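You operate a simulated robot arm through the tools that you are given. There is no shell and no other tool. Be economical: measure what you need, move in short steps, check, and stop when the job is done.

You are at the controls of a simulated robot arm. One attempt, no reset.

Task
Swage the ferrule of the green ferrule holder and gauge it.
Fine: first set the size dial by the holder's label; one pull, lever back up; it ends in the gauge.

Only the result counts: the job must be done as asked and must still hold three seconds after the hand-in. Knocking over, shifting, dropping, spilling or breaking anything else fails it.

Robot
A 6-joint arm with a two-finger parallel gripper, fixed in place. Base frame: the origin is at the foot of the arm, x ahead of it, y to its left, z up; the work surface is at about z = 0. Readings come in mm, rad, newtons and seconds.
With the tool pointing down near the work surface it reaches from about 140 to 580 mm from the base axis. Its first joint turns from -1.152 to 1.152 rad. Payload 2.1 kg.
The TCP is the grasp point between the finger pads, 30 mm short of the fingertips. In the tool frame z runs along the fingers and y along their closing line. The gripper opens to 94 mm. The fingers are 28 mm wide and 10 mm thick; the gripper's body (50 by 96 mm) begins 55 mm behind the TCP.
Orientation is told as [roll, pitch, yaw] about the base's x, y, z axes, in that order, counted from this pose: with the fingers straight down and closing along the base's y, the tool's x points along the base's -x, its y along +y and its z along -z.

Tools
- The arm moves only by the tool send_rows. Its argument "targets" is a list of rows, each an object of numbers (a shift or turn left out is 0, a gripper value left out holds the last): "x", "y", "z": the shift along the base's x, y, z in mm; "wx", "wy", "wz": the turn, a rotation vector about the base's x, y, z in rad; "grip": the opening, from 0 (shut) to 1 (fully open). In form: [{"x": .., "y": .., "z": .., "wx": .., "wy": .., "wz": .., "grip": ..}, ...]. A call has 1 to 8 rows; each row shifts and turns the commanded pose from where the row before left it. Rows are played at 5 a second. More than 50 mm and 0.15 rad between two rows, or a gripper value outside its range, and nothing of the call is played. Where a pose cannot be reached the arm comes as near as it can. A force on the tool above 70 N (or 10 N above the force at the start of the call, whichever is more), or a blocked arm, ends the call early, and 0.2 s more pass. The fingers move at their own pace (about 72 mm/s each) and stop on an object; they squeeze with about 27 N. The grip force told is the motor's: it shows also when the fingers shut on nothing. Time passes only in rows, and 0.2 s behind the last, so rows that do not move let the fingers close. The reply holds the time, the measured pose of the TCP, the force on the tool along the base axes, the opening and the grip force, in the units named above and with some noise.
- Cameras (640 x 400 px; columns grow to the right, rows downward): "scene" is fixed at [45.1, -364.8, 479.4]; the picture's right is [0.85, -0.52, 0.00], its down [-0.32, -0.53, -0.78] and it looks along [0.41, 0.67, -0.62] (base axes); focal length 214 px, centre (320, 200). "wrist" rides on the gripper at [76, 14, -103] in the tool frame; the picture's right is [-0.18, 0.98, 0.00], its down [-0.75, -0.14, -0.64] and it looks along [-0.63, -0.12, 0.77] (tool axes); focal length 243 px, centre (320, 200). There is no depth. A picture from a camera that has moved, and an enlarged one, comes with that camera's place and axes in the base frame and with its lens.
- snapshot(camera): a new picture of that camera. No time passes.
- close_up(camera, box): a new picture of the part [left, top, right, bottom] of that camera's present view, enlarged. No time passes.
- job_done(): hands the job in; it is judged then, once.

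Go step by step. Nothing tells you positions but the pictures and the camera data: compare them with the known pose of the tool, close in by small moves and look again before you grip or let go. The budget is 120 turns and 84 pictures, counting those below and the enlarged ones. Unless the task says otherwise, let go and move clear before handing in, and close with one line.

The tools are called after ">>>" as name(argument=value, ...) on one line, values as JSON. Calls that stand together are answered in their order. send_rows: Moves the arm, as the interface text tells. Its arguments: {"type":"object","properties":{"targets":{"type":"array"}},"required":["targets"]} The other tools are called the same way: snapshot (camera) takes a picture; close_up (camera, box) takes an enlarged picture of a part of a camera's view; job_done () hands the job in.

At the start:

```text
time: 0.0
eef_pos: [180.4, -194.5, 430.4]
tool_rot: [-0.002, -0.004, 0.002]
wrist_force: [0.8, 0.1, -0.6]
gripper_width: 94.0
grip_force: 0.1
```

scene: 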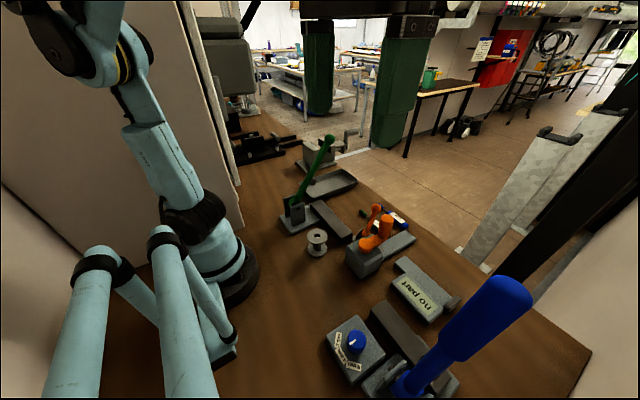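
wrist: 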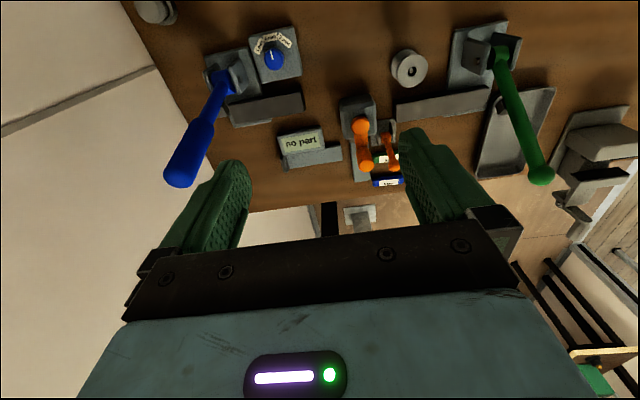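

I see a blue-lever press with a dial box, a "no part" gauge, orange items, and a green lever tool. I need enlarged views to identify the green ferrule holder and labels.

>>> close_up(camera="scene", box=[320, 180, 480, 280])

>>> close_up(camera="scene", box=[310, 270, 540, 400])

>>> close_up(camera="scene", box=[230, 120, 390, 250])

>>> close_up(camera="wrist", box=[180, 10, 440, 200])

```text
4.00 times, centred on (400, 230) of scene
camera zoom: at [45.1, -364.8, 479.4], right [0.85, -0.52, 0.0], down [-0.32, -0.53, -0.78], along [0.41, 0.67, -0.62], focal length 858 px, centre (0, 80)
```

zoom: 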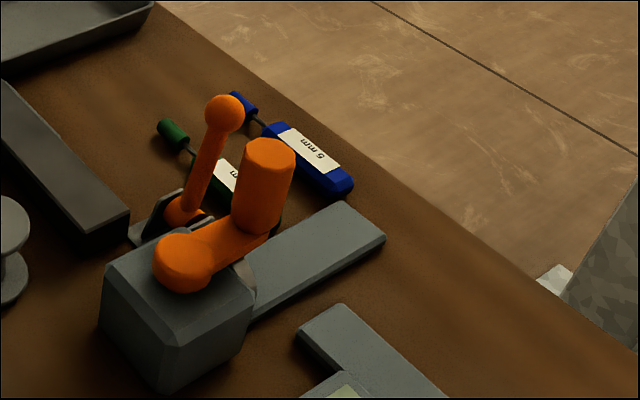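

```text
2.78 times, centred on (425, 335) of scene
camera zoom: at [45.1, -364.8, 479.4], right [0.85, -0.52, 0.0], down [-0.32, -0.53, -0.78], along [0.41, 0.67, -0.62], focal length 597 px, centre (28, -176)
```

zoom: 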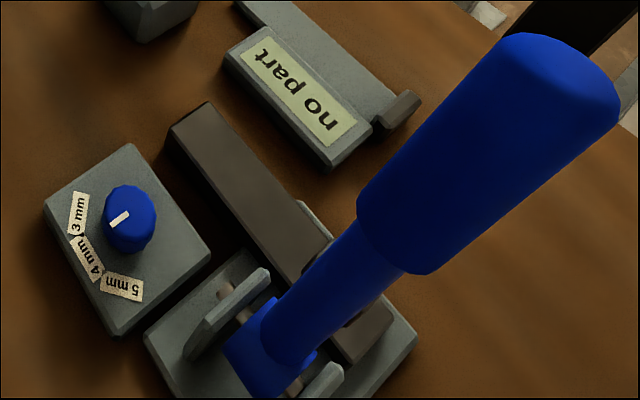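

```text
3.08 times, centred on (310, 185) of scene
camera zoom: at [45.1, -364.8, 479.4], right [0.85, -0.52, 0.0], down [-0.32, -0.53, -0.78], along [0.41, 0.67, -0.62], focal length 660 px, centre (351, 246)
```

zoom: 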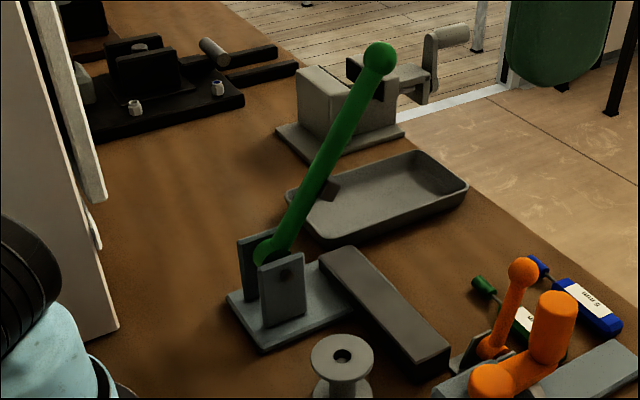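

```text
2.11 times, centred on (310, 105) of wrist
camera zoom: at [104.5, -180.6, 534.0], right [0.18, 0.98, 0.0], down [0.75, -0.14, 0.64], along [0.63, -0.12, -0.76], focal length 511 px, centre (341, 400)
```

zoom: 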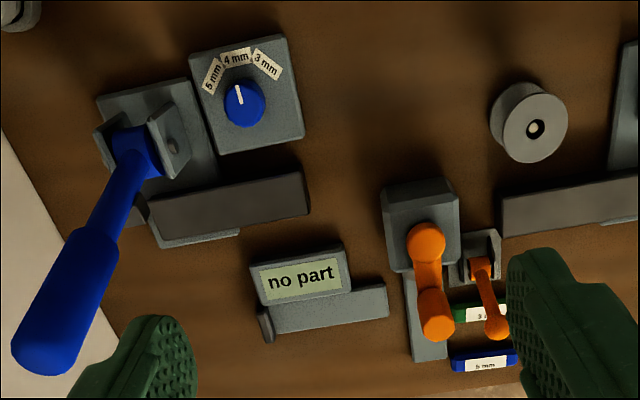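

The two holders (green, blue) lie beyond the orange device. I'll move the wrist camera closer to them, staying high.

>>> send_rows(targets=[{"x": 18, "y": 24, "z": -22}, {"x": 18, "y": 24, "z": -22}, {"x": 18, "y": 24, "z": -22}, {"x": 18, "y": 24, "z": -22}, {"x": 18, "y": 24, "z": -22}, {}])

>>> snapshot(camera="wrist")

```text
time: 1.4
eef_pos: [270.6, -75.9, 318.3]
tool_rot: [-0.002, -0.003, 0.002]
wrist_force: [-0.1, 0.0, 1.3]
gripper_width: 93.8
grip_force: 0.1
```

```text
77 pictures are left
camera wrist: at [194.4, -61.0, 421.9], right [0.18, 0.98, 0.0], down [0.75, -0.14, 0.64], along [0.63, -0.12, -0.76], focal length 243 px, centre (320, 200)
```

wrist: 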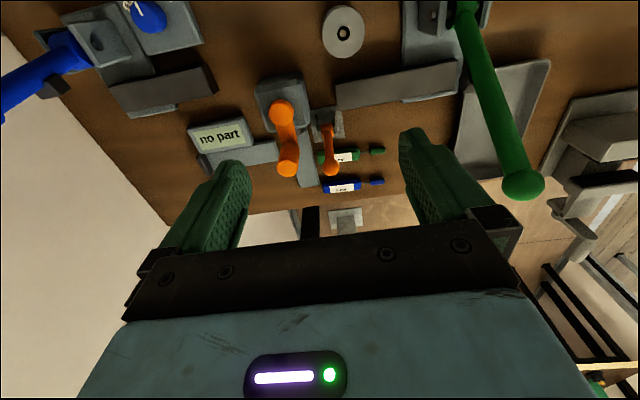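

>>> close_up(camera="wrist", box=[240, 60, 410, 210])

>>> close_up(camera="wrist", box=[20, 0, 290, 180])

>>> close_up(camera="wrist", box=[310, 0, 560, 200])

```text
2.67 times, centred on (325, 135) of wrist
camera zoom: at [194.4, -61.0, 421.9], right [0.18, 0.98, 0.0], down [0.75, -0.14, 0.64], along [0.63, -0.12, -0.76], focal length 647 px, centre (307, 373)
```

zoom: 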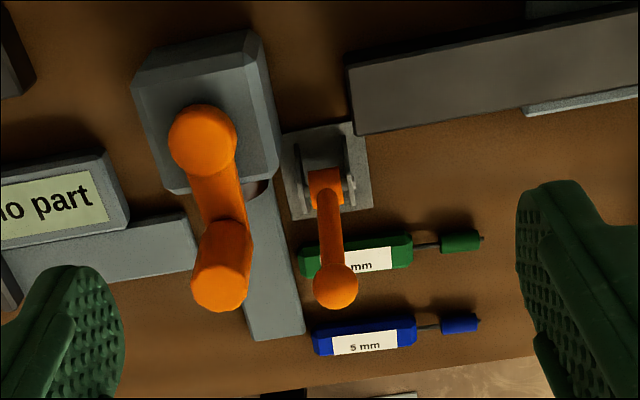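

```text
2.22 times, centred on (155, 90) of wrist
camera zoom: at [194.4, -61.0, 421.9], right [0.18, 0.98, 0.0], down [0.75, -0.14, 0.64], along [0.63, -0.12, -0.76], focal length 539 px, centre (687, 444)
```

zoom: 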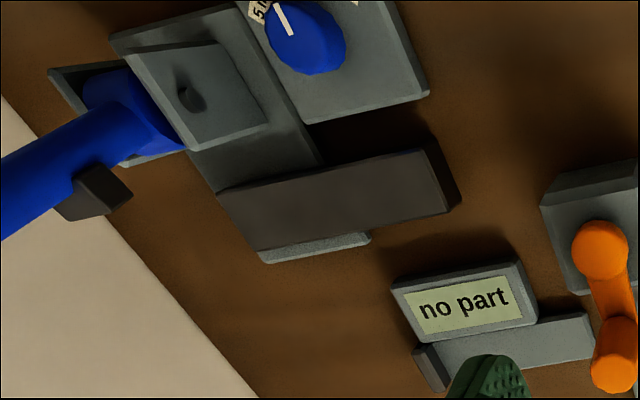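

```text
2.00 times, centred on (435, 100) of wrist
camera zoom: at [194.4, -61.0, 421.9], right [0.18, 0.98, 0.0], down [0.75, -0.14, 0.64], along [0.63, -0.12, -0.76], focal length 485 px, centre (90, 400)
```

zoom: 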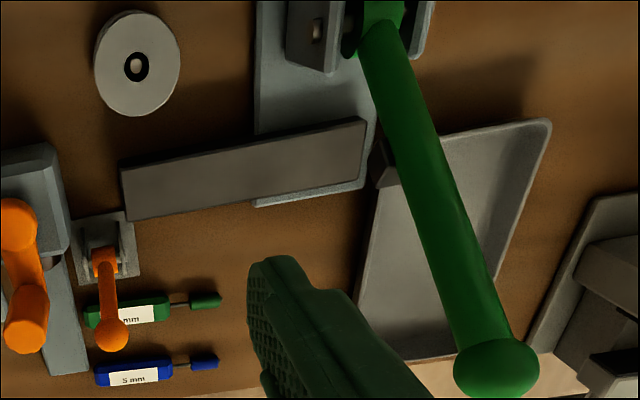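

The green holder is near (430,-80), the press with the blue lever near (200,-345), and the gauge sits between them. I'll yaw the wrist to look at the press from its +y side.

>>> send_rows(targets=[{"x": -5, "y": -15, "z": -10, "wz": -0.145}, {"x": -5, "y": -15, "z": -10, "wz": -0.145}, {"x": -5, "y": -15, "z": -10, "wz": -0.145}, {"x": -5, "y": -15, "z": -10, "wz": -0.145}, {"x": -5, "y": -15, "z": -10, "wz": -0.145}, {"x": -5, "y": -15, "z": -10, "wz": -0.145}, {"x": -5, "y": -15, "z": -10, "wz": -0.145}, {"x": -5, "y": -15, "z": -10, "wz": -0.145}])

>>> send_rows(targets=[{"z": -6, "wz": -0.137}, {"z": -6, "wz": -0.137}, {"z": -6, "wz": -0.137}, {}])

>>> snapshot(camera="wrist")

```text
time: 3.2
eef_pos: [230.8, -197.3, 240.7]
tool_rot: [-0.003, -0.003, -1.162]
wrist_force: [0.0, -0.3, -0.5]
gripper_width: 93.8
grip_force: 0.0
```

```text
time: 4.2
eef_pos: [230.9, -195.6, 223.0]
tool_rot: [-0.001, -0.003, -1.571]
wrist_force: [0.9, -0.3, -0.2]
gripper_width: 93.8
grip_force: 0.1
```

```text
73 pictures are left
camera wrist: at [245.4, -118.4, 326.4], right [0.98, -0.18, 0.0], down [-0.14, -0.75, 0.64], along [-0.12, -0.63, -0.76], focal length 243 px, centre (320, 200)
```

wrist: 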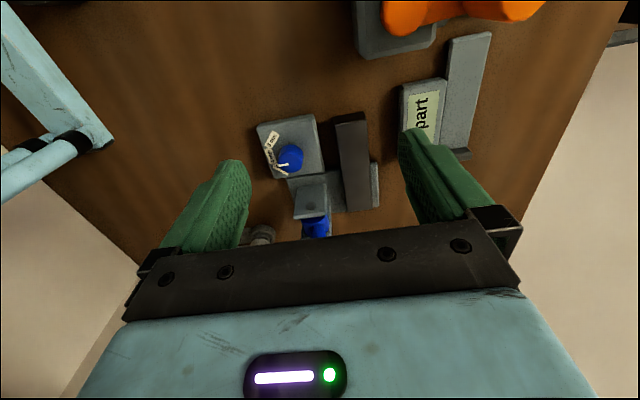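

The press is in view; let me enlarge it.

>>> close_up(camera="wrist", box=[230, 70, 500, 240])

>>> close_up(camera="scene", box=[320, 280, 460, 400])

```text
2.35 times, centred on (365, 155) of wrist
camera zoom: at [245.4, -118.4, 326.4], right [0.98, -0.18, 0.0], down [-0.14, -0.75, 0.64], along [-0.12, -0.63, -0.76], focal length 571 px, centre (214, 306)
```

zoom: 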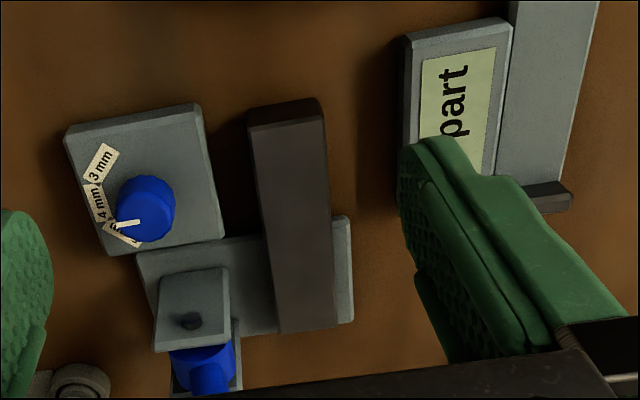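

```text
3.33 times, centred on (390, 340) of scene
camera zoom: at [45.1, -364.8, 479.4], right [0.85, -0.52, 0.0], down [-0.32, -0.53, -0.78], along [0.41, 0.67, -0.62], focal length 715 px, centre (87, -267)
```

zoom: 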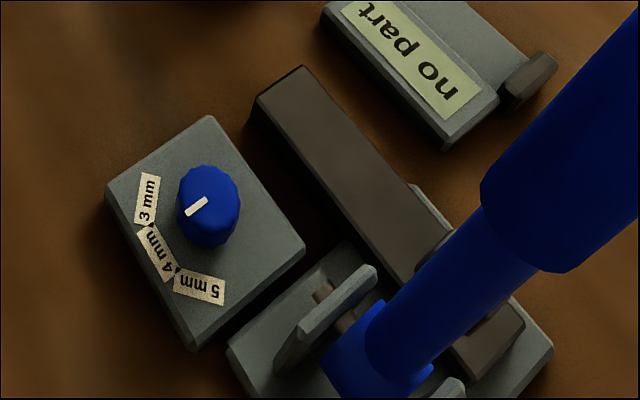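

The dial seems to point at 4 mm now, and the blue press has a dark anvil/rest bar. I'll tilt the camera to look at the press more from the side.

>>> send_rows(targets=[{"x": 3, "y": -9, "z": -20, "wx": -0.145}, {"x": 3, "y": -9, "z": -20, "wx": -0.145}, {"x": 3, "y": -9, "z": -20, "wx": -0.145}, {"y": -7, "z": -20, "wx": -0.145}, {}])

>>> snapshot(camera="wrist")

```text
time: 5.4
eef_pos: [239.4, -230.1, 142.1]
tool_rot: [0.0, -0.585, -1.572]
wrist_force: [-0.5, -0.8, 0.7]
gripper_width: 93.8
grip_force: 0.1
```

```text
70 pictures are left
camera wrist: at [254.3, -109.1, 186.6], right [0.98, -0.15, 0.1], down [-0.14, -0.27, 0.95], along [-0.12, -0.95, -0.29], focal length 243 px, centre (320, 200)
```

wrist: 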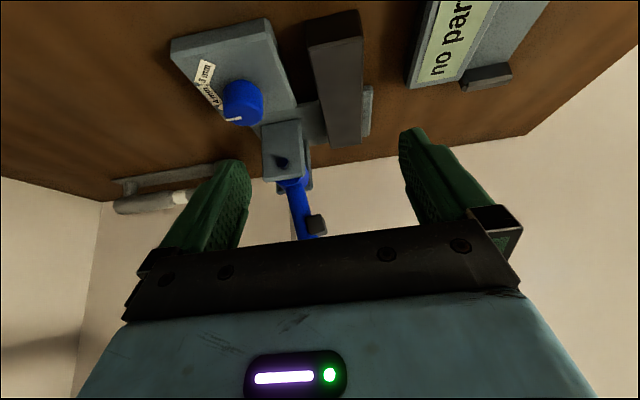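

>>> close_up(camera="wrist", box=[150, 0, 420, 240])

>>> close_up(camera="wrist", box=[240, 60, 390, 180])

```text
1.67 times, centred on (285, 120) of wrist
camera zoom: at [254.3, -109.1, 186.6], right [0.98, -0.15, 0.1], down [-0.14, -0.27, 0.95], along [-0.12, -0.95, -0.29], focal length 404 px, centre (378, 333)
```

zoom: 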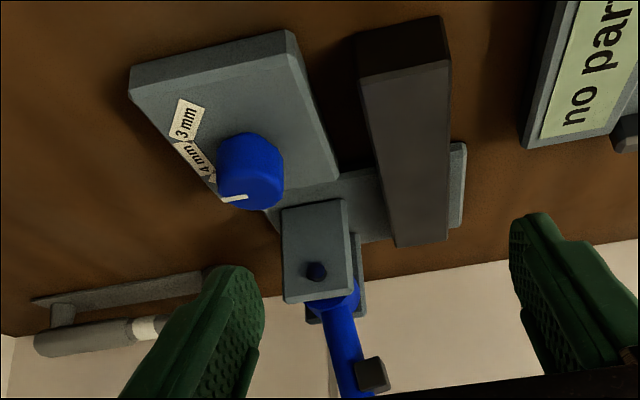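

```text
3.33 times, centred on (315, 120) of wrist
camera zoom: at [254.3, -109.1, 186.6], right [0.98, -0.15, 0.1], down [-0.14, -0.27, 0.95], along [-0.12, -0.95, -0.29], focal length 809 px, centre (337, 467)
```

zoom: 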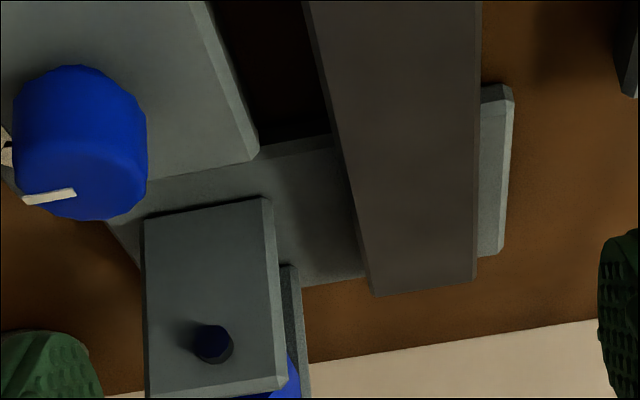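

I've located: blue lever pivot ≈(189,-345..-360,70), rest bar top z≈31 spanning x 239–279, y −398…−245, dial knob ≈(176,−277), top z≈50. Next I untilt and hover over the dial with yaw −45°.

>>> send_rows(targets=[{"z": 8, "wx": 0.145}, {"z": 8, "wx": 0.145}, {"z": 7, "wx": 0.145}, {"wx": 0.15}, {"x": -16, "y": -12, "wz": 0.13}, {"x": -16, "y": -12, "wz": 0.13}, {"x": -16, "y": -12, "wz": 0.13}, {"x": -15, "y": -11, "wz": 0.13}])

>>> send_rows(targets=[{"wz": 0.13}, {"wz": 0.135}, {"grip": 0.62}, {}])

>>> snapshot(camera="wrist")

>>> close_up(camera="scene", box=[280, 260, 440, 400])

```text
time: 7.2
eef_pos: [178.7, -278.4, 165.6]
tool_rot: [-0.001, 0.002, -1.049]
wrist_force: [-0.1, 0.1, -0.7]
gripper_width: 93.8
grip_force: 0.1
```

```text
time: 8.2
eef_pos: [177.7, -277.9, 165.9]
tool_rot: [-0.001, 0.002, -0.783]
wrist_force: [0.2, 0.4, 0.0]
gripper_width: 58.4
grip_force: 0.0
```

```text
67 pictures are left
camera wrist: at [133.5, -213.2, 269.5], right [0.82, 0.57, 0.0], down [0.44, -0.63, 0.64], along [0.36, -0.53, -0.77], focal length 243 px, centre (320, 200)
```

wrist: 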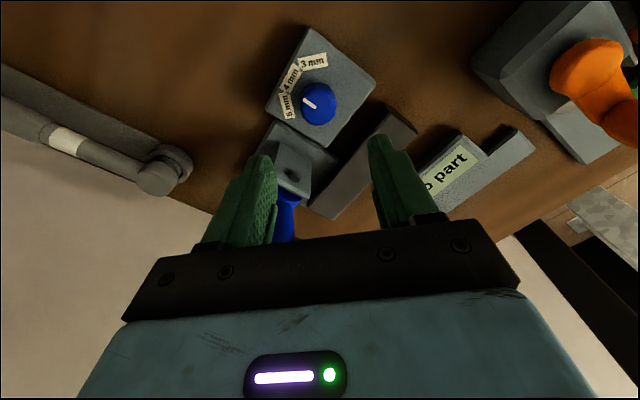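

```text
2.86 times, centred on (360, 330) of scene
camera zoom: at [45.1, -364.8, 479.4], right [0.85, -0.52, 0.0], down [-0.32, -0.53, -0.78], along [0.41, 0.67, -0.62], focal length 613 px, centre (206, -171)
```

zoom: 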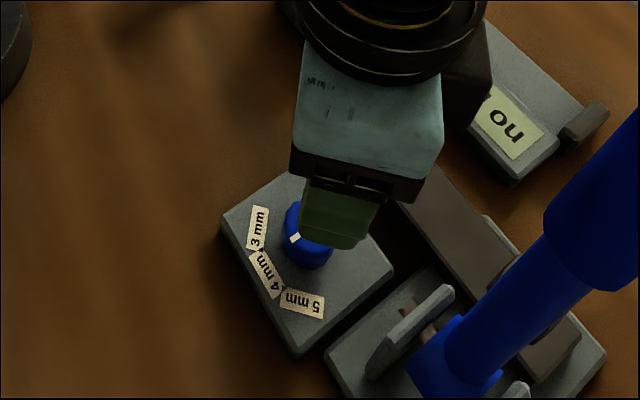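

>>> close_up(camera="wrist", box=[250, 20, 390, 150])

```text
3.08 times, centred on (320, 85) of wrist
camera zoom: at [133.5, -213.2, 269.5], right [0.82, 0.57, 0.0], down [0.44, -0.63, 0.64], along [0.36, -0.53, -0.77], focal length 746 px, centre (320, 554)
```

zoom: 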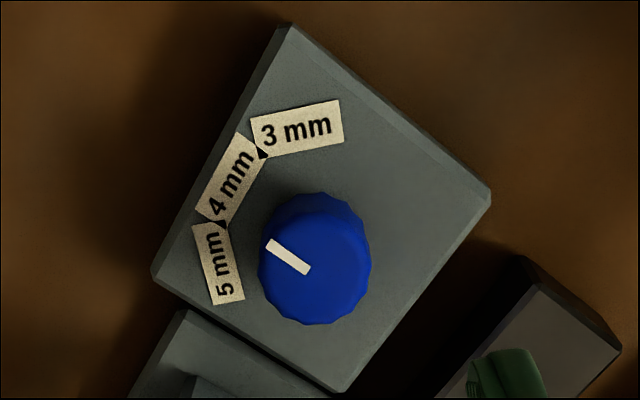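

Knob centre is ≈(175,−277), pointer at 4 mm (≈183°); the 3 mm mark is at ≈135°, so a −45° turn. Lowering onto the knob.

>>> send_rows(targets=[{"x": -2.7, "y": 0.9, "z": -26}, {"z": -40}, {"z": -20}, {"z": -19}, {}])

>>> close_up(camera="wrist", box=[220, 80, 420, 260])

```text
time: 9.4
eef_pos: [174.6, -274.9, 60.9]
tool_rot: [-0.002, 0.001, -0.786]
wrist_force: [0.1, 0.3, -0.5]
gripper_width: 58.5
grip_force: 0.0
```

```text
2.22 times, centred on (320, 170) of wrist
camera zoom: at [131.6, -211.4, 164.8], right [0.82, 0.57, 0.0], down [0.43, -0.63, 0.64], along [0.36, -0.53, -0.77], focal length 539 px, centre (320, 267)
```

zoom: 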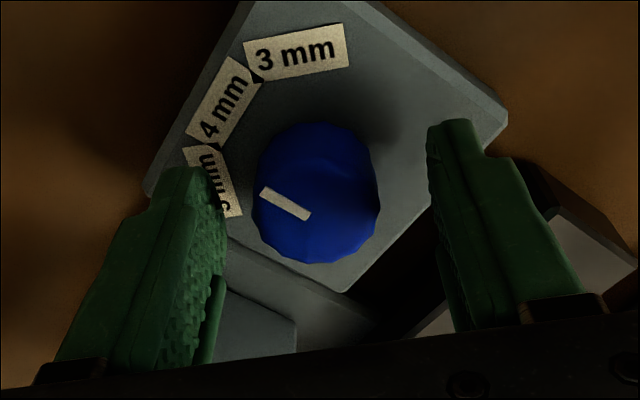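

Knob is centred between the pads. Close, then turn −45°.

>>> send_rows(targets=[{"y": -2}, {"grip": 0.2}, {}, {}, {}])

>>> send_rows(targets=[{"wz": -0.13}, {"wz": -0.13}, {"wz": -0.13}, {"wz": -0.13}, {"wz": -0.13}, {"wz": -0.15}, {}])

>>> close_up(camera="wrist", box=[220, 80, 420, 260])

```text
time: 10.6
eef_pos: [174.9, -277.4, 61.3]
tool_rot: [-0.002, 0.003, -0.785]
wrist_force: [-3.3, -4.1, -5.5]
gripper_width: 33.7
grip_force: 45.1
```

```text
time: 12.2
eef_pos: [175.3, -278.3, 60.1]
tool_rot: [0.002, 0.004, -1.585]
wrist_force: [22.9, 6.4, -0.3]
gripper_width: 33.8
grip_force: 45.1
```

```text
2.22 times, centred on (320, 170) of wrist
camera zoom: at [190.1, -201.3, 164.9], right [0.98, -0.2, 0.0], down [-0.15, -0.75, 0.64], along [-0.12, -0.63, -0.77], focal length 539 px, centre (320, 267)
```

zoom: 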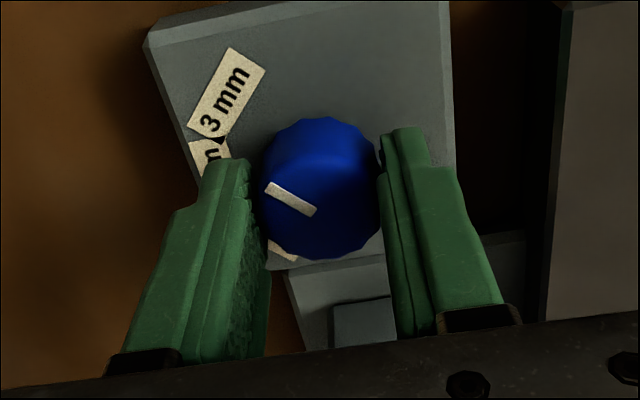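

The knob turned with the gripper. Release, rise and check the pointer.

>>> send_rows(targets=[{"grip": 0.62}, {}, {}, {"z": 35}, {"z": 40}, {"z": 40}, {}])

>>> close_up(camera="wrist", box=[240, 20, 400, 150])

```text
time: 13.8
eef_pos: [175.1, -277.6, 175.4]
tool_rot: [-0.002, 0.001, -1.583]
wrist_force: [0.4, 0.2, 0.4]
gripper_width: 58.0
grip_force: 0.1
```

```text
3.08 times, centred on (320, 85) of wrist
camera zoom: at [190.4, -200.5, 279.5], right [0.98, -0.2, 0.0], down [-0.15, -0.75, 0.64], along [-0.13, -0.63, -0.77], focal length 746 px, centre (320, 554)
```

zoom: 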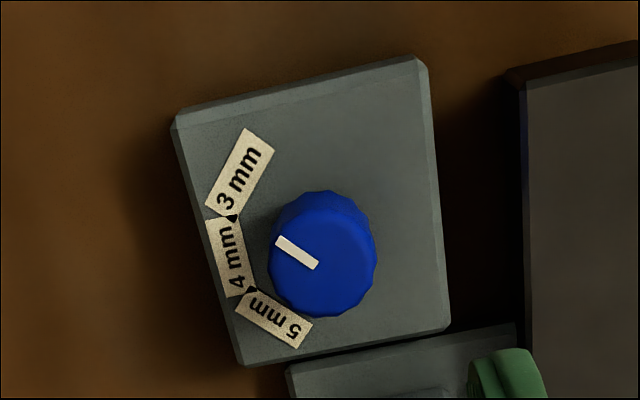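

The pointer is now at ≈135°, on 3 mm. Next go toward the green holder, rising and turning to yaw +90°.

>>> send_rows(targets=[{"z": 25, "wz": 0.14, "grip": 1}, {"z": 25, "wz": 0.14}, {"z": 25, "y": 15, "wz": 0.14}, {"x": 10, "y": 15, "wz": 0.14}, {"x": 10, "y": 15, "wz": 0.14}, {"x": 15, "y": 15, "wz": 0.14}, {"x": 15, "y": 15, "wz": 0.14}, {"x": 15, "y": 15, "wz": 0.14}])

>>> send_rows(targets=[{"x": 15, "y": 15, "wz": 0.14}, {"x": 15, "y": 15, "wz": 0.14}, {"x": 15, "y": 15, "wz": 0.14}, {"x": 15, "y": 15, "wz": 0.14}, {"x": 15, "y": 15, "wz": 0.14}, {"x": 15, "y": 15, "wz": 0.14}, {"x": 15, "y": 15, "wz": 0.14}, {"x": 15, "y": 15, "wz": 0.14}])

>>> send_rows(targets=[{"x": 15, "y": 15, "wz": 0.14}, {"x": 15, "wz": 0.14}, {"x": 15, "wz": 0.14}, {"x": 15, "wz": 0.14}, {"x": 13, "wz": 0.14}, {"wz": 0.14}, {"wz": 0.08}, {}])

>>> snapshot(camera="wrist")

```text
time: 15.6
eef_pos: [239.7, -186.0, 251.7]
tool_rot: [-0.002, 0.001, -0.463]
wrist_force: [0.3, 1.5, -0.8]
gripper_width: 94.1
grip_force: 0.0
```

```text
time: 17.4
eef_pos: [359.2, -67.1, 249.9]
tool_rot: [-0.003, 0.001, 0.655]
wrist_force: [0.3, -0.5, 0.2]
gripper_width: 94.0
grip_force: 0.0
```

```text
time: 19.2
eef_pos: [432.6, -52.9, 252.1]
tool_rot: [-0.002, 0.001, 1.576]
wrist_force: [0.4, 0.7, -0.8]
gripper_width: 94.2
grip_force: 0.0
```

```text
61 pictures are left
camera wrist: at [418.3, -127.9, 354.7], right [-0.98, 0.18, 0.0], down [0.14, 0.76, 0.64], along [0.12, 0.63, -0.77], focal length 243 px, centre (320, 200)
```

wrist: 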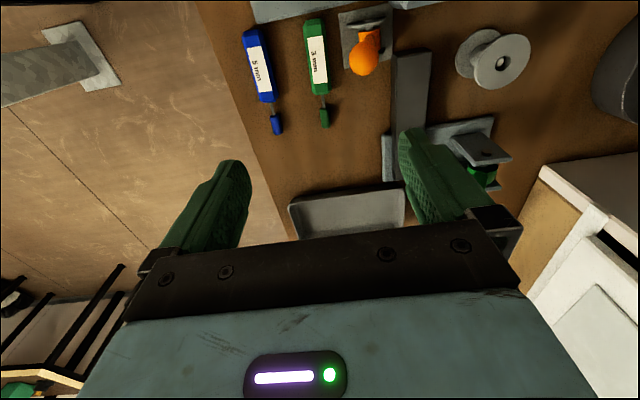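

>>> close_up(camera="wrist", box=[220, 0, 400, 140])

```text
2.86 times, centred on (310, 70) of wrist
camera zoom: at [418.3, -127.9, 354.7], right [-0.98, 0.18, 0.0], down [0.14, 0.76, 0.64], along [0.12, 0.63, -0.77], focal length 693 px, centre (349, 571)
```

zoom: 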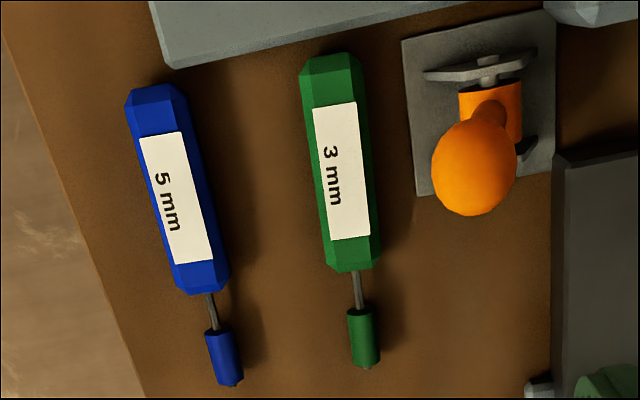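

Label confirmed: green = 3 mm, dial matches. Check in the scene view whether the wrist camera is a physical body that could touch the orange ball.

>>> close_up(camera="scene", box=[320, 60, 520, 240])

```text
2.22 times, centred on (420, 150) of scene
camera zoom: at [45.1, -364.8, 479.4], right [0.85, -0.52, 0.0], down [-0.32, -0.53, -0.78], along [0.41, 0.67, -0.62], focal length 477 px, centre (98, 311)
```

zoom: 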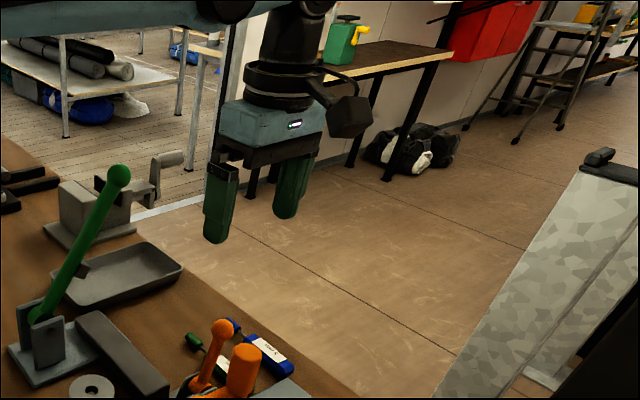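

The camera housing is real, so I'll first do a tilted pick to clear the orange ball and carry the holder ~90 mm to +y, then regrasp there. Hover with a 0.3 tilt.

>>> send_rows(targets=[{"x": 0.5, "y": 17, "z": -20, "wz": -0.045, "grip": 0.43}, {"z": -30, "wx": -0.15}, {"z": -40, "wx": -0.15}, {"z": -40}, {}])

>>> snapshot(camera="wrist")

>>> close_up(camera="scene", box=[320, 120, 480, 260])

```text
time: 20.4
eef_pos: [433.7, -34.5, 120.2]
tool_rot: [-0.013, 0.302, 1.527]
wrist_force: [-0.7, 0.0, -0.9]
gripper_width: 40.4
grip_force: 0.0
```

```text
58 pictures are left
camera wrist: at [415.6, -75.4, 241.3], right [-0.97, 0.21, -0.07], down [0.17, 0.9, 0.39], along [0.15, 0.37, -0.92], focal length 243 px, centre (320, 200)
```

wrist: 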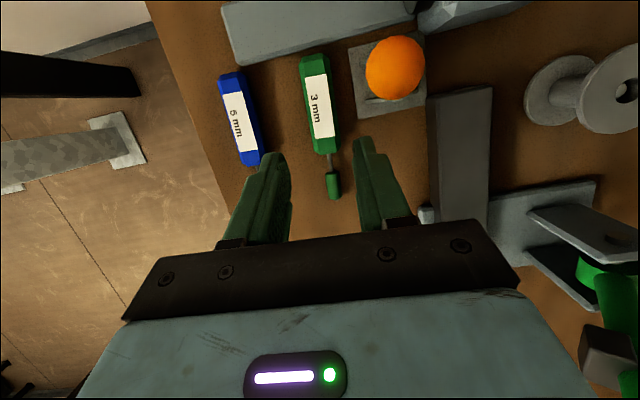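

```text
2.86 times, centred on (400, 190) of scene
camera zoom: at [45.1, -364.7, 479.4], right [0.85, -0.52, 0.0], down [-0.32, -0.53, -0.78], along [0.41, 0.67, -0.62], focal length 613 px, centre (91, 229)
```

zoom: 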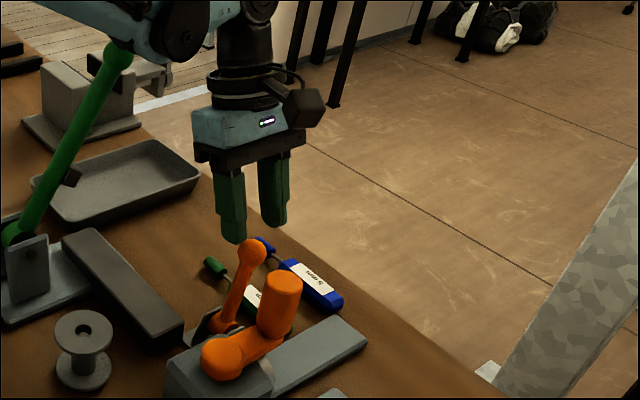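

Alignment looks fine. Descend to the grasp height.

>>> send_rows(targets=[{"y": -1, "z": -35}, {"z": -25}, {"z": -15}, {}])

>>> snapshot(camera="wrist")

>>> close_up(camera="scene", box=[330, 140, 450, 240])

```text
time: 21.4
eef_pos: [433.5, -36.2, 44.6]
tool_rot: [-0.014, 0.301, 1.528]
wrist_force: [0.1, 0.5, 1.2]
gripper_width: 40.4
grip_force: 0.1
```

```text
56 pictures are left
camera wrist: at [415.7, -77.3, 166.4], right [-0.97, 0.21, -0.07], down [0.17, 0.9, 0.39], along [0.15, 0.37, -0.92], focal length 243 px, centre (320, 200)
```

wrist: 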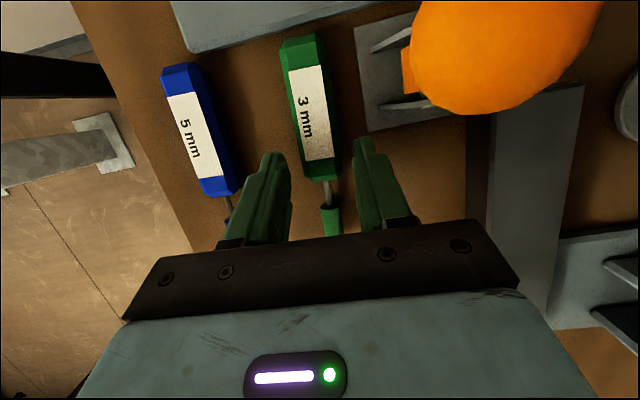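

```text
4.00 times, centred on (390, 190) of scene
camera zoom: at [45.1, -364.8, 479.4], right [0.85, -0.52, 0.0], down [-0.32, -0.53, -0.78], along [0.41, 0.67, -0.62], focal length 858 px, centre (40, 240)
```

zoom: 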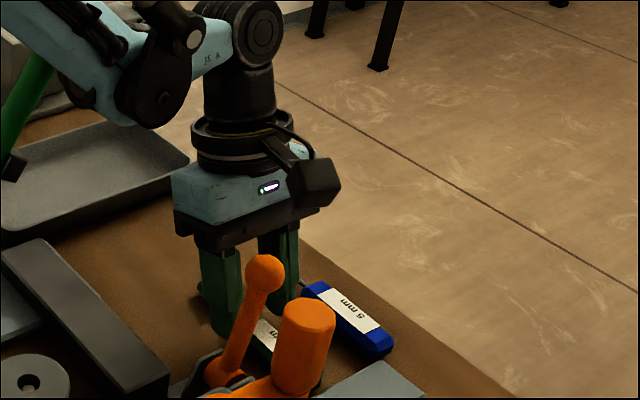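

Clearances still OK; last few mm down, then close.

>>> send_rows(targets=[{"z": -5}, {"z": -4}, {"grip": 0.1}, {}, {}])

>>> snapshot(camera="wrist")

```text
time: 22.6
eef_pos: [433.1, -34.9, 37.1]
tool_rot: [-0.014, 0.302, 1.528]
wrist_force: [0.2, 0.6, 0.1]
gripper_width: 25.1
grip_force: 27.5
```

```text
54 pictures are left
camera wrist: at [415.5, -76.8, 158.1], right [-0.97, 0.21, -0.07], down [0.17, 0.9, 0.39], along [0.15, 0.37, -0.92], focal length 243 px, centre (320, 200)
```

wrist: 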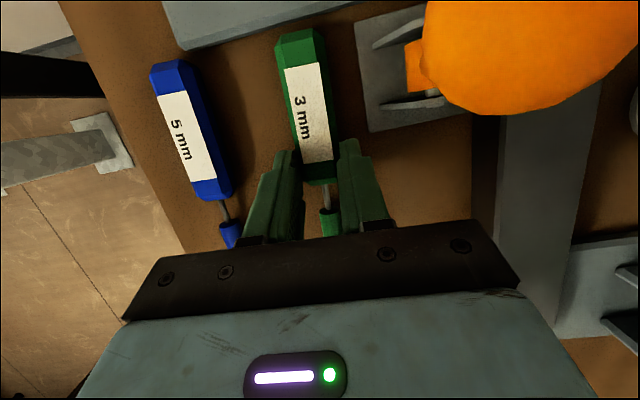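

Gripped (25 mm). Lift straight up and check.

>>> send_rows(targets=[{"z": 10}, {"z": 20}, {"z": 30}, {"z": 40}, {"z": 40}, {"z": 40}, {}])

>>> snapshot(camera="wrist")

>>> snapshot(camera="scene")

```text
time: 24.2
eef_pos: [432.9, -37.2, 217.7]
tool_rot: [-0.014, 0.301, 1.527]
wrist_force: [-0.5, 0.1, -1.1]
gripper_width: 24.9
grip_force: 27.2
```

```text
53 pictures are left
camera wrist: at [415.3, -78.1, 338.6], right [-0.97, 0.21, -0.07], down [0.17, 0.9, 0.39], along [0.15, 0.37, -0.92], focal length 243 px, centre (320, 200)
```

wrist: 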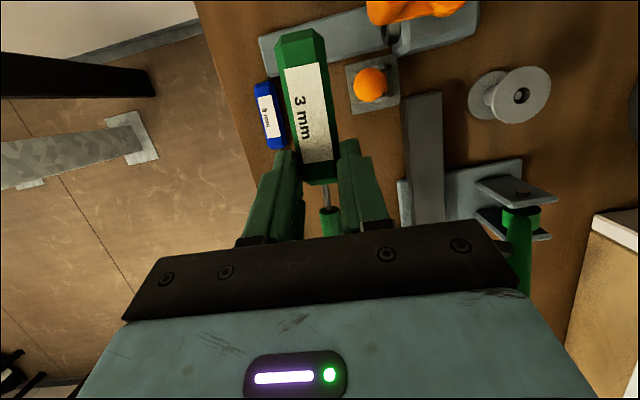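

```text
52 pictures are left
```

scene: 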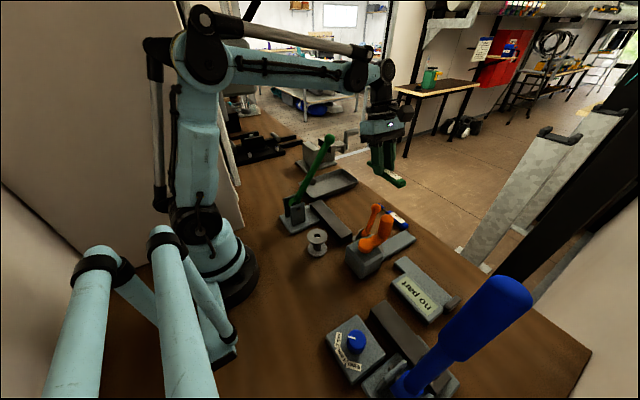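

Holder is held level. Carry it, turning by −180°, to the open area near (205,−145).

>>> send_rows(targets=[{"x": -11, "y": -5, "wz": -0.1475}, {"x": -11, "y": -5, "wz": -0.1475}, {"x": -11, "y": -5, "wz": -0.1475}, {"x": -11, "y": -5, "wz": -0.1475}, {"x": -11, "y": -5, "wz": -0.1475}, {"x": -11, "y": -5, "wz": -0.1475}, {"x": -11, "y": -5, "wz": -0.1475}])

>>> send_rows(targets=[{"x": -11, "y": -5, "wz": -0.1475}, {"x": -11, "y": -5, "wz": -0.1475}, {"x": -11, "y": -5, "wz": -0.1475}, {"x": -11, "y": -5, "wz": -0.1475}, {"x": -11, "y": -5, "wz": -0.1475}, {"x": -11, "y": -5, "wz": -0.1475}, {"x": -11, "y": -5, "wz": -0.1475}])

>>> send_rows(targets=[{"x": -11, "y": -5, "wz": -0.1475}, {"x": -11, "y": -5, "wz": -0.1475}, {"x": -11, "y": -5, "wz": -0.1475}, {"x": -11, "y": -5, "wz": -0.1475}, {"x": -11, "y": -5, "wz": -0.1475}, {"x": -11, "y": -5, "wz": -0.1475}, {"x": -11, "y": -5, "wz": -0.148}, {}])

>>> snapshot(camera="wrist")

>>> snapshot(camera="scene")

```text
time: 25.8
eef_pos: [355.5, -72.7, 215.8]
tool_rot: [-0.014, 0.301, 0.492]
wrist_force: [-0.8, -0.6, -0.5]
gripper_width: 25.2
grip_force: 26.6
```

```text
time: 27.4
eef_pos: [277.1, -106.9, 217.0]
tool_rot: [-0.013, 0.302, -0.54]
wrist_force: [1.1, 0.0, -1.3]
gripper_width: 25.3
grip_force: 26.8
```

```text
time: 29.2
eef_pos: [201.6, -141.2, 216.4]
tool_rot: [-0.014, 0.301, -1.572]
wrist_force: [-0.2, -0.5, -1.8]
gripper_width: 24.9
grip_force: 27.3
```

```text
51 pictures are left
camera wrist: at [217.2, -98.5, 338.0], right [0.98, -0.17, -0.07], down [-0.13, -0.91, 0.39], along [-0.13, -0.37, -0.92], focal length 243 px, centre (320, 200)
```

wrist: 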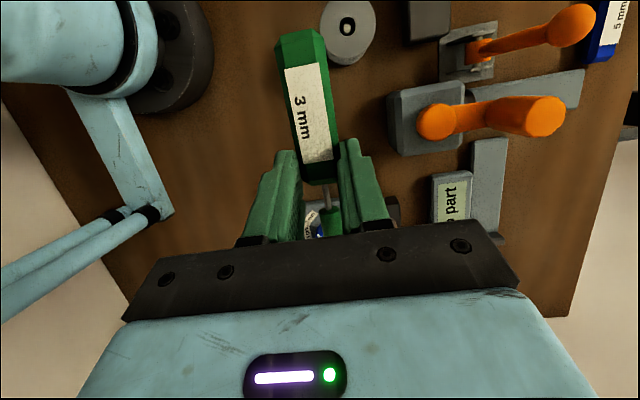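

```text
50 pictures are left
```

scene: 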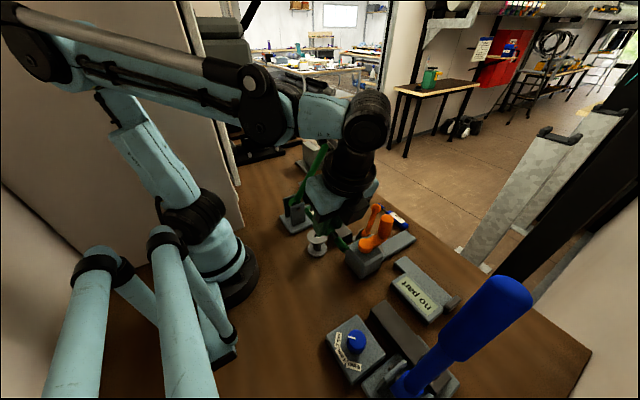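

The space below is clear; shift 11 mm in −y, away from the spool, and set the holder down.

>>> send_rows(targets=[{"x": -3, "y": -11, "z": -40}, {"z": -45}, {"z": -45}, {"z": -30}, {"z": -10}, {"z": -8}, {}])

>>> snapshot(camera="wrist")

```text
time: 30.8
eef_pos: [197.1, -153.5, 37.4]
tool_rot: [-0.014, 0.301, -1.571]
wrist_force: [0.0, 0.2, -1.1]
gripper_width: 25.2
grip_force: 27.0
```

```text
49 pictures are left
camera wrist: at [214.2, -109.0, 159.7], right [0.98, -0.17, -0.07], down [-0.13, -0.91, 0.39], along [-0.13, -0.38, -0.92], focal length 243 px, centre (320, 200)
```

wrist: 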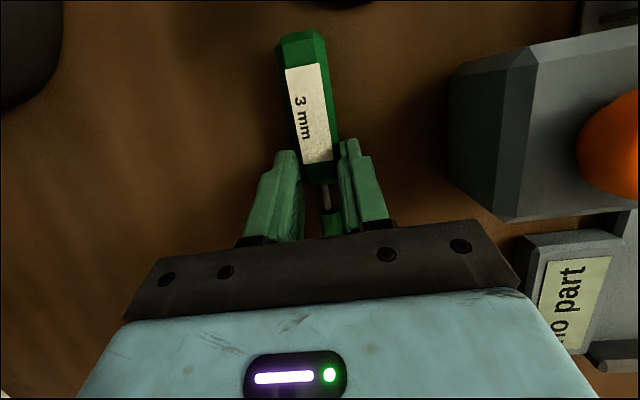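

Release, rise, untilt and hover above the handle's middle.

>>> send_rows(targets=[{"grip": 0.45}, {}, {"z": 25}, {"z": 30}, {"y": 17, "z": 20, "wx": -0.15}, {"y": 17, "wx": -0.15}, {}])

>>> snapshot(camera="wrist")

>>> close_up(camera="wrist", box=[240, 60, 400, 210])

```text
time: 32.4
eef_pos: [199.5, -119.7, 113.1]
tool_rot: [-0.014, 0.0, -1.571]
wrist_force: [0.8, 0.8, 0.0]
gripper_width: 42.3
grip_force: 0.1
```

```text
48 pictures are left
camera wrist: at [215.7, -42.8, 216.8], right [0.98, -0.18, -0.01], down [-0.13, -0.75, 0.64], along [-0.13, -0.63, -0.77], focal length 243 px, centre (320, 200)
```

wrist: 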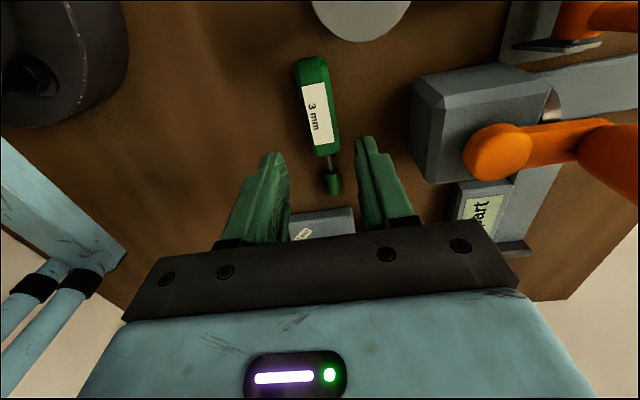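

```text
2.67 times, centred on (320, 135) of wrist
camera zoom: at [215.7, -42.8, 216.8], right [0.98, -0.18, -0.01], down [-0.13, -0.75, 0.64], along [-0.13, -0.63, -0.77], focal length 647 px, centre (320, 373)
```

zoom: 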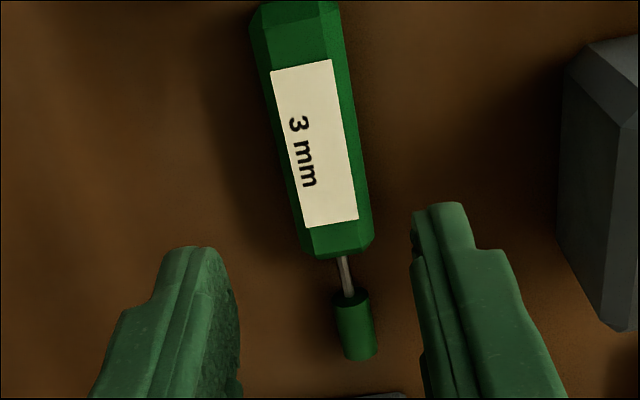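

Holder lies straight along y (x≈198.7, handle y −157…−77, ferrule centre ≈ −191). Descend vertically and grip at the handle's middle.

>>> send_rows(targets=[{"x": -0.5, "y": 2.5, "z": -35}, {"z": -30}, {"z": -14}, {}, {"grip": 0.1}, {}, {}])

>>> send_rows(targets=[{"z": 20}, {"z": 30}, {"z": 40}, {"z": 40}, {"z": 40}, {}])

>>> close_up(camera="wrist", box=[220, 60, 440, 240])

```text
time: 34.0
eef_pos: [200.3, -115.5, 35.2]
tool_rot: [-0.014, 0.001, -1.57]
wrist_force: [0.3, -0.1, 0.4]
gripper_width: 25.2
grip_force: 27.3
```

```text
time: 35.4
eef_pos: [200.0, -118.1, 203.3]
tool_rot: [-0.015, 0.001, -1.569]
wrist_force: [-0.6, 0.1, -0.4]
gripper_width: 25.0
grip_force: 26.7
```

```text
2.22 times, centred on (330, 150) of wrist
camera zoom: at [215.2, -41.0, 307.7], right [0.98, -0.18, -0.01], down [-0.13, -0.75, 0.64], along [-0.13, -0.63, -0.77], focal length 539 px, centre (298, 311)
```

zoom: 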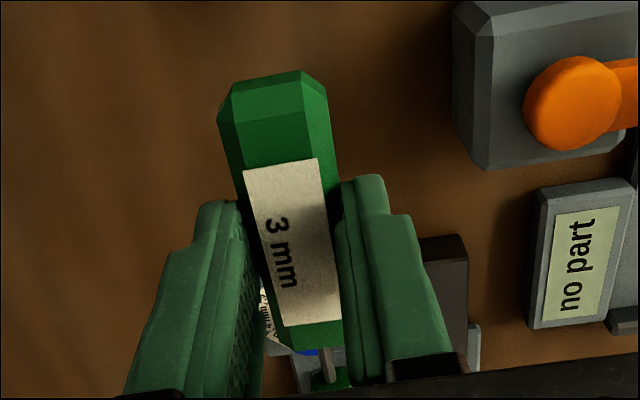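

Held well. Lever plane is at y≈−366, bar centre x≈260. Carry to above the bar (TCP ≈(260,−292)).

>>> send_rows(targets=[{"x": 12, "y": -35}, {"x": 12, "y": -35}, {"x": 12, "y": -35}, {"x": 12, "y": -35, "z": -20}, {"x": 12, "y": -34, "z": -30}, {"z": -30}, {}])

>>> snapshot(camera="wrist")

>>> close_up(camera="scene", box=[320, 240, 520, 400])

```text
time: 37.0
eef_pos: [258.5, -289.3, 123.5]
tool_rot: [-0.015, 0.002, -1.571]
wrist_force: [-0.3, 1.1, -0.6]
gripper_width: 24.9
grip_force: 27.0
```

```text
45 pictures are left
camera wrist: at [273.8, -213.4, 227.8], right [0.98, -0.18, -0.01], down [-0.13, -0.76, 0.64], along [-0.13, -0.63, -0.77], focal length 243 px, centre (320, 200)
```

wrist: 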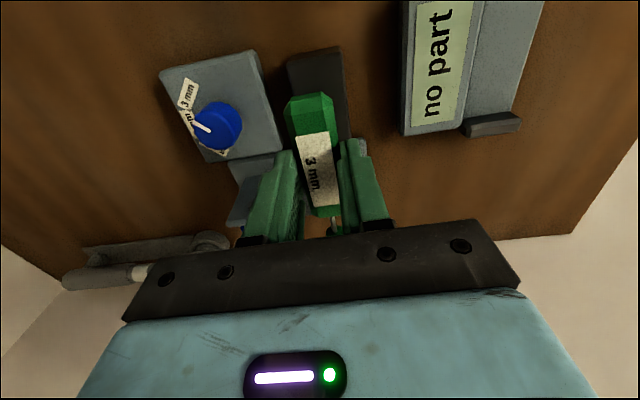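

```text
2.50 times, centred on (420, 320) of scene
camera zoom: at [45.1, -364.8, 479.4], right [0.85, -0.52, 0.0], down [-0.32, -0.53, -0.78], along [0.41, 0.67, -0.62], focal length 536 px, centre (70, -100)
```

zoom: 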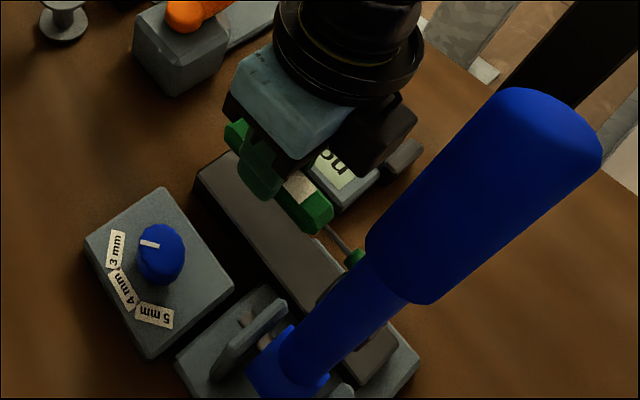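

Alignment checks out; lower onto the bar.

>>> send_rows(targets=[{"x": 1, "y": -1.5, "z": -30}, {"z": -18}, {"z": -5}, {"z": -4}, {}])

>>> close_up(camera="scene", box=[320, 240, 520, 400])

>>> close_up(camera="wrist", box=[220, 40, 440, 240])

```text
time: 38.2
eef_pos: [258.7, -290.4, 67.2]
tool_rot: [-0.014, 0.001, -1.57]
wrist_force: [-0.5, 0.3, -0.8]
gripper_width: 25.2
grip_force: 26.5
```

```text
2.50 times, centred on (420, 320) of scene
camera zoom: at [45.1, -364.8, 479.4], right [0.85, -0.52, 0.0], down [-0.32, -0.53, -0.78], along [0.41, 0.67, -0.62], focal length 536 px, centre (70, -100)
```

zoom: 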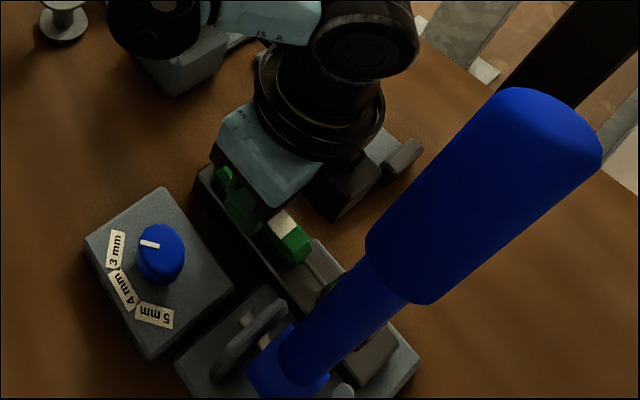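

```text
2.00 times, centred on (330, 140) of wrist
camera zoom: at [274.7, -214.7, 171.2], right [0.98, -0.18, -0.01], down [-0.13, -0.76, 0.64], along [-0.13, -0.63, -0.77], focal length 485 px, centre (300, 320)
```

zoom: 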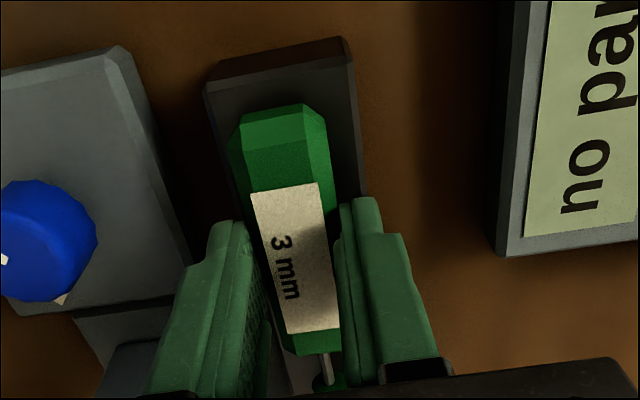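

>>> send_rows(targets=[{"z": -1}, {}])

>>> send_rows(targets=[{"z": -1}, {}])

```text
time: 38.8
eef_pos: [259.6, -291.0, 66.7]
tool_rot: [-0.014, 0.001, -1.571]
wrist_force: [-0.1, -0.5, -1.2]
gripper_width: 25.0
grip_force: 26.7
```

```text
time: 39.4
eef_pos: [258.8, -291.7, 65.3]
tool_rot: [-0.013, 0.001, -1.571]
wrist_force: [0.0, 0.4, 0.2]
gripper_width: 25.3
grip_force: 26.8
```

>>> send_rows(targets=[{"z": -1}, {}])

>>> send_rows(targets=[{"z": -1}, {}])

>>> close_up(camera="wrist", box=[260, 40, 380, 140])

```text
time: 40.0
eef_pos: [259.8, -291.4, 65.4]
tool_rot: [-0.013, 0.003, -1.572]
wrist_force: [-2.0, 1.3, 10.3]
gripper_width: 25.0
grip_force: 27.2
```

```text
time: 40.6
eef_pos: [258.4, -291.2, 63.0]
tool_rot: [-0.014, 0.001, -1.571]
wrist_force: [-2.4, 1.6, 20.3]
gripper_width: 24.9
grip_force: 27.1
```

```text
4.00 times, centred on (320, 90) of wrist
camera zoom: at [275.0, -215.3, 167.2], right [0.98, -0.18, -0.01], down [-0.13, -0.75, 0.64], along [-0.13, -0.63, -0.77], focal length 970 px, centre (320, 640)
```

zoom: 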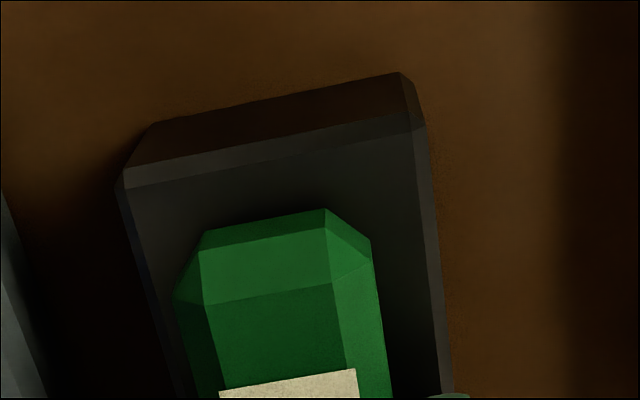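

Contact with the bar. Relieve slightly, release, and rise; then inspect the ferrule under the lever.

>>> send_rows(targets=[{"z": 1.5}, {"grip": 0.45}, {}, {"z": 20}, {"z": 40}, {"z": 40}, {}])

>>> close_up(camera="wrist", box=[200, 40, 440, 240])

>>> close_up(camera="scene", box=[360, 280, 480, 400])

```text
time: 42.2
eef_pos: [261.2, -291.5, 165.9]
tool_rot: [-0.015, 0.001, -1.571]
wrist_force: [0.2, 0.0, 0.0]
gripper_width: 42.2
grip_force: 0.0
```

```text
2.00 times, centred on (320, 140) of wrist
camera zoom: at [276.6, -214.5, 269.8], right [0.98, -0.18, -0.01], down [-0.13, -0.76, 0.64], along [-0.13, -0.63, -0.77], focal length 485 px, centre (320, 320)
```

zoom: 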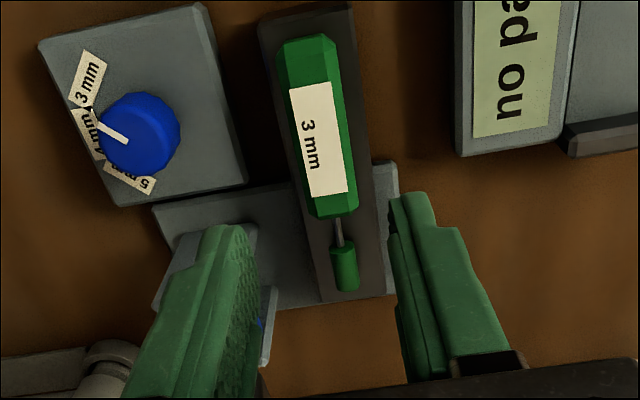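

```text
3.33 times, centred on (420, 340) of scene
camera zoom: at [45.1, -364.8, 479.4], right [0.85, -0.52, 0.0], down [-0.32, -0.53, -0.78], along [0.41, 0.67, -0.62], focal length 715 px, centre (-13, -267)
```

zoom: 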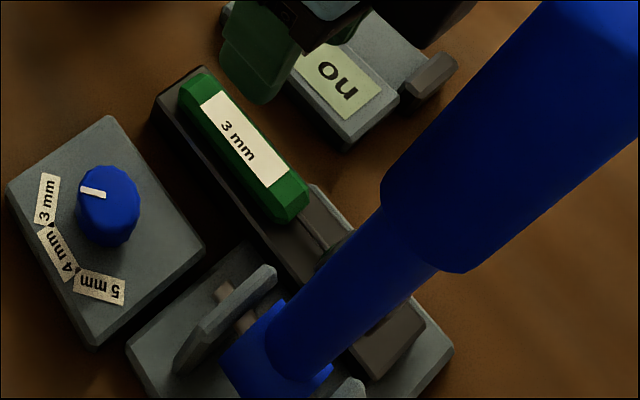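

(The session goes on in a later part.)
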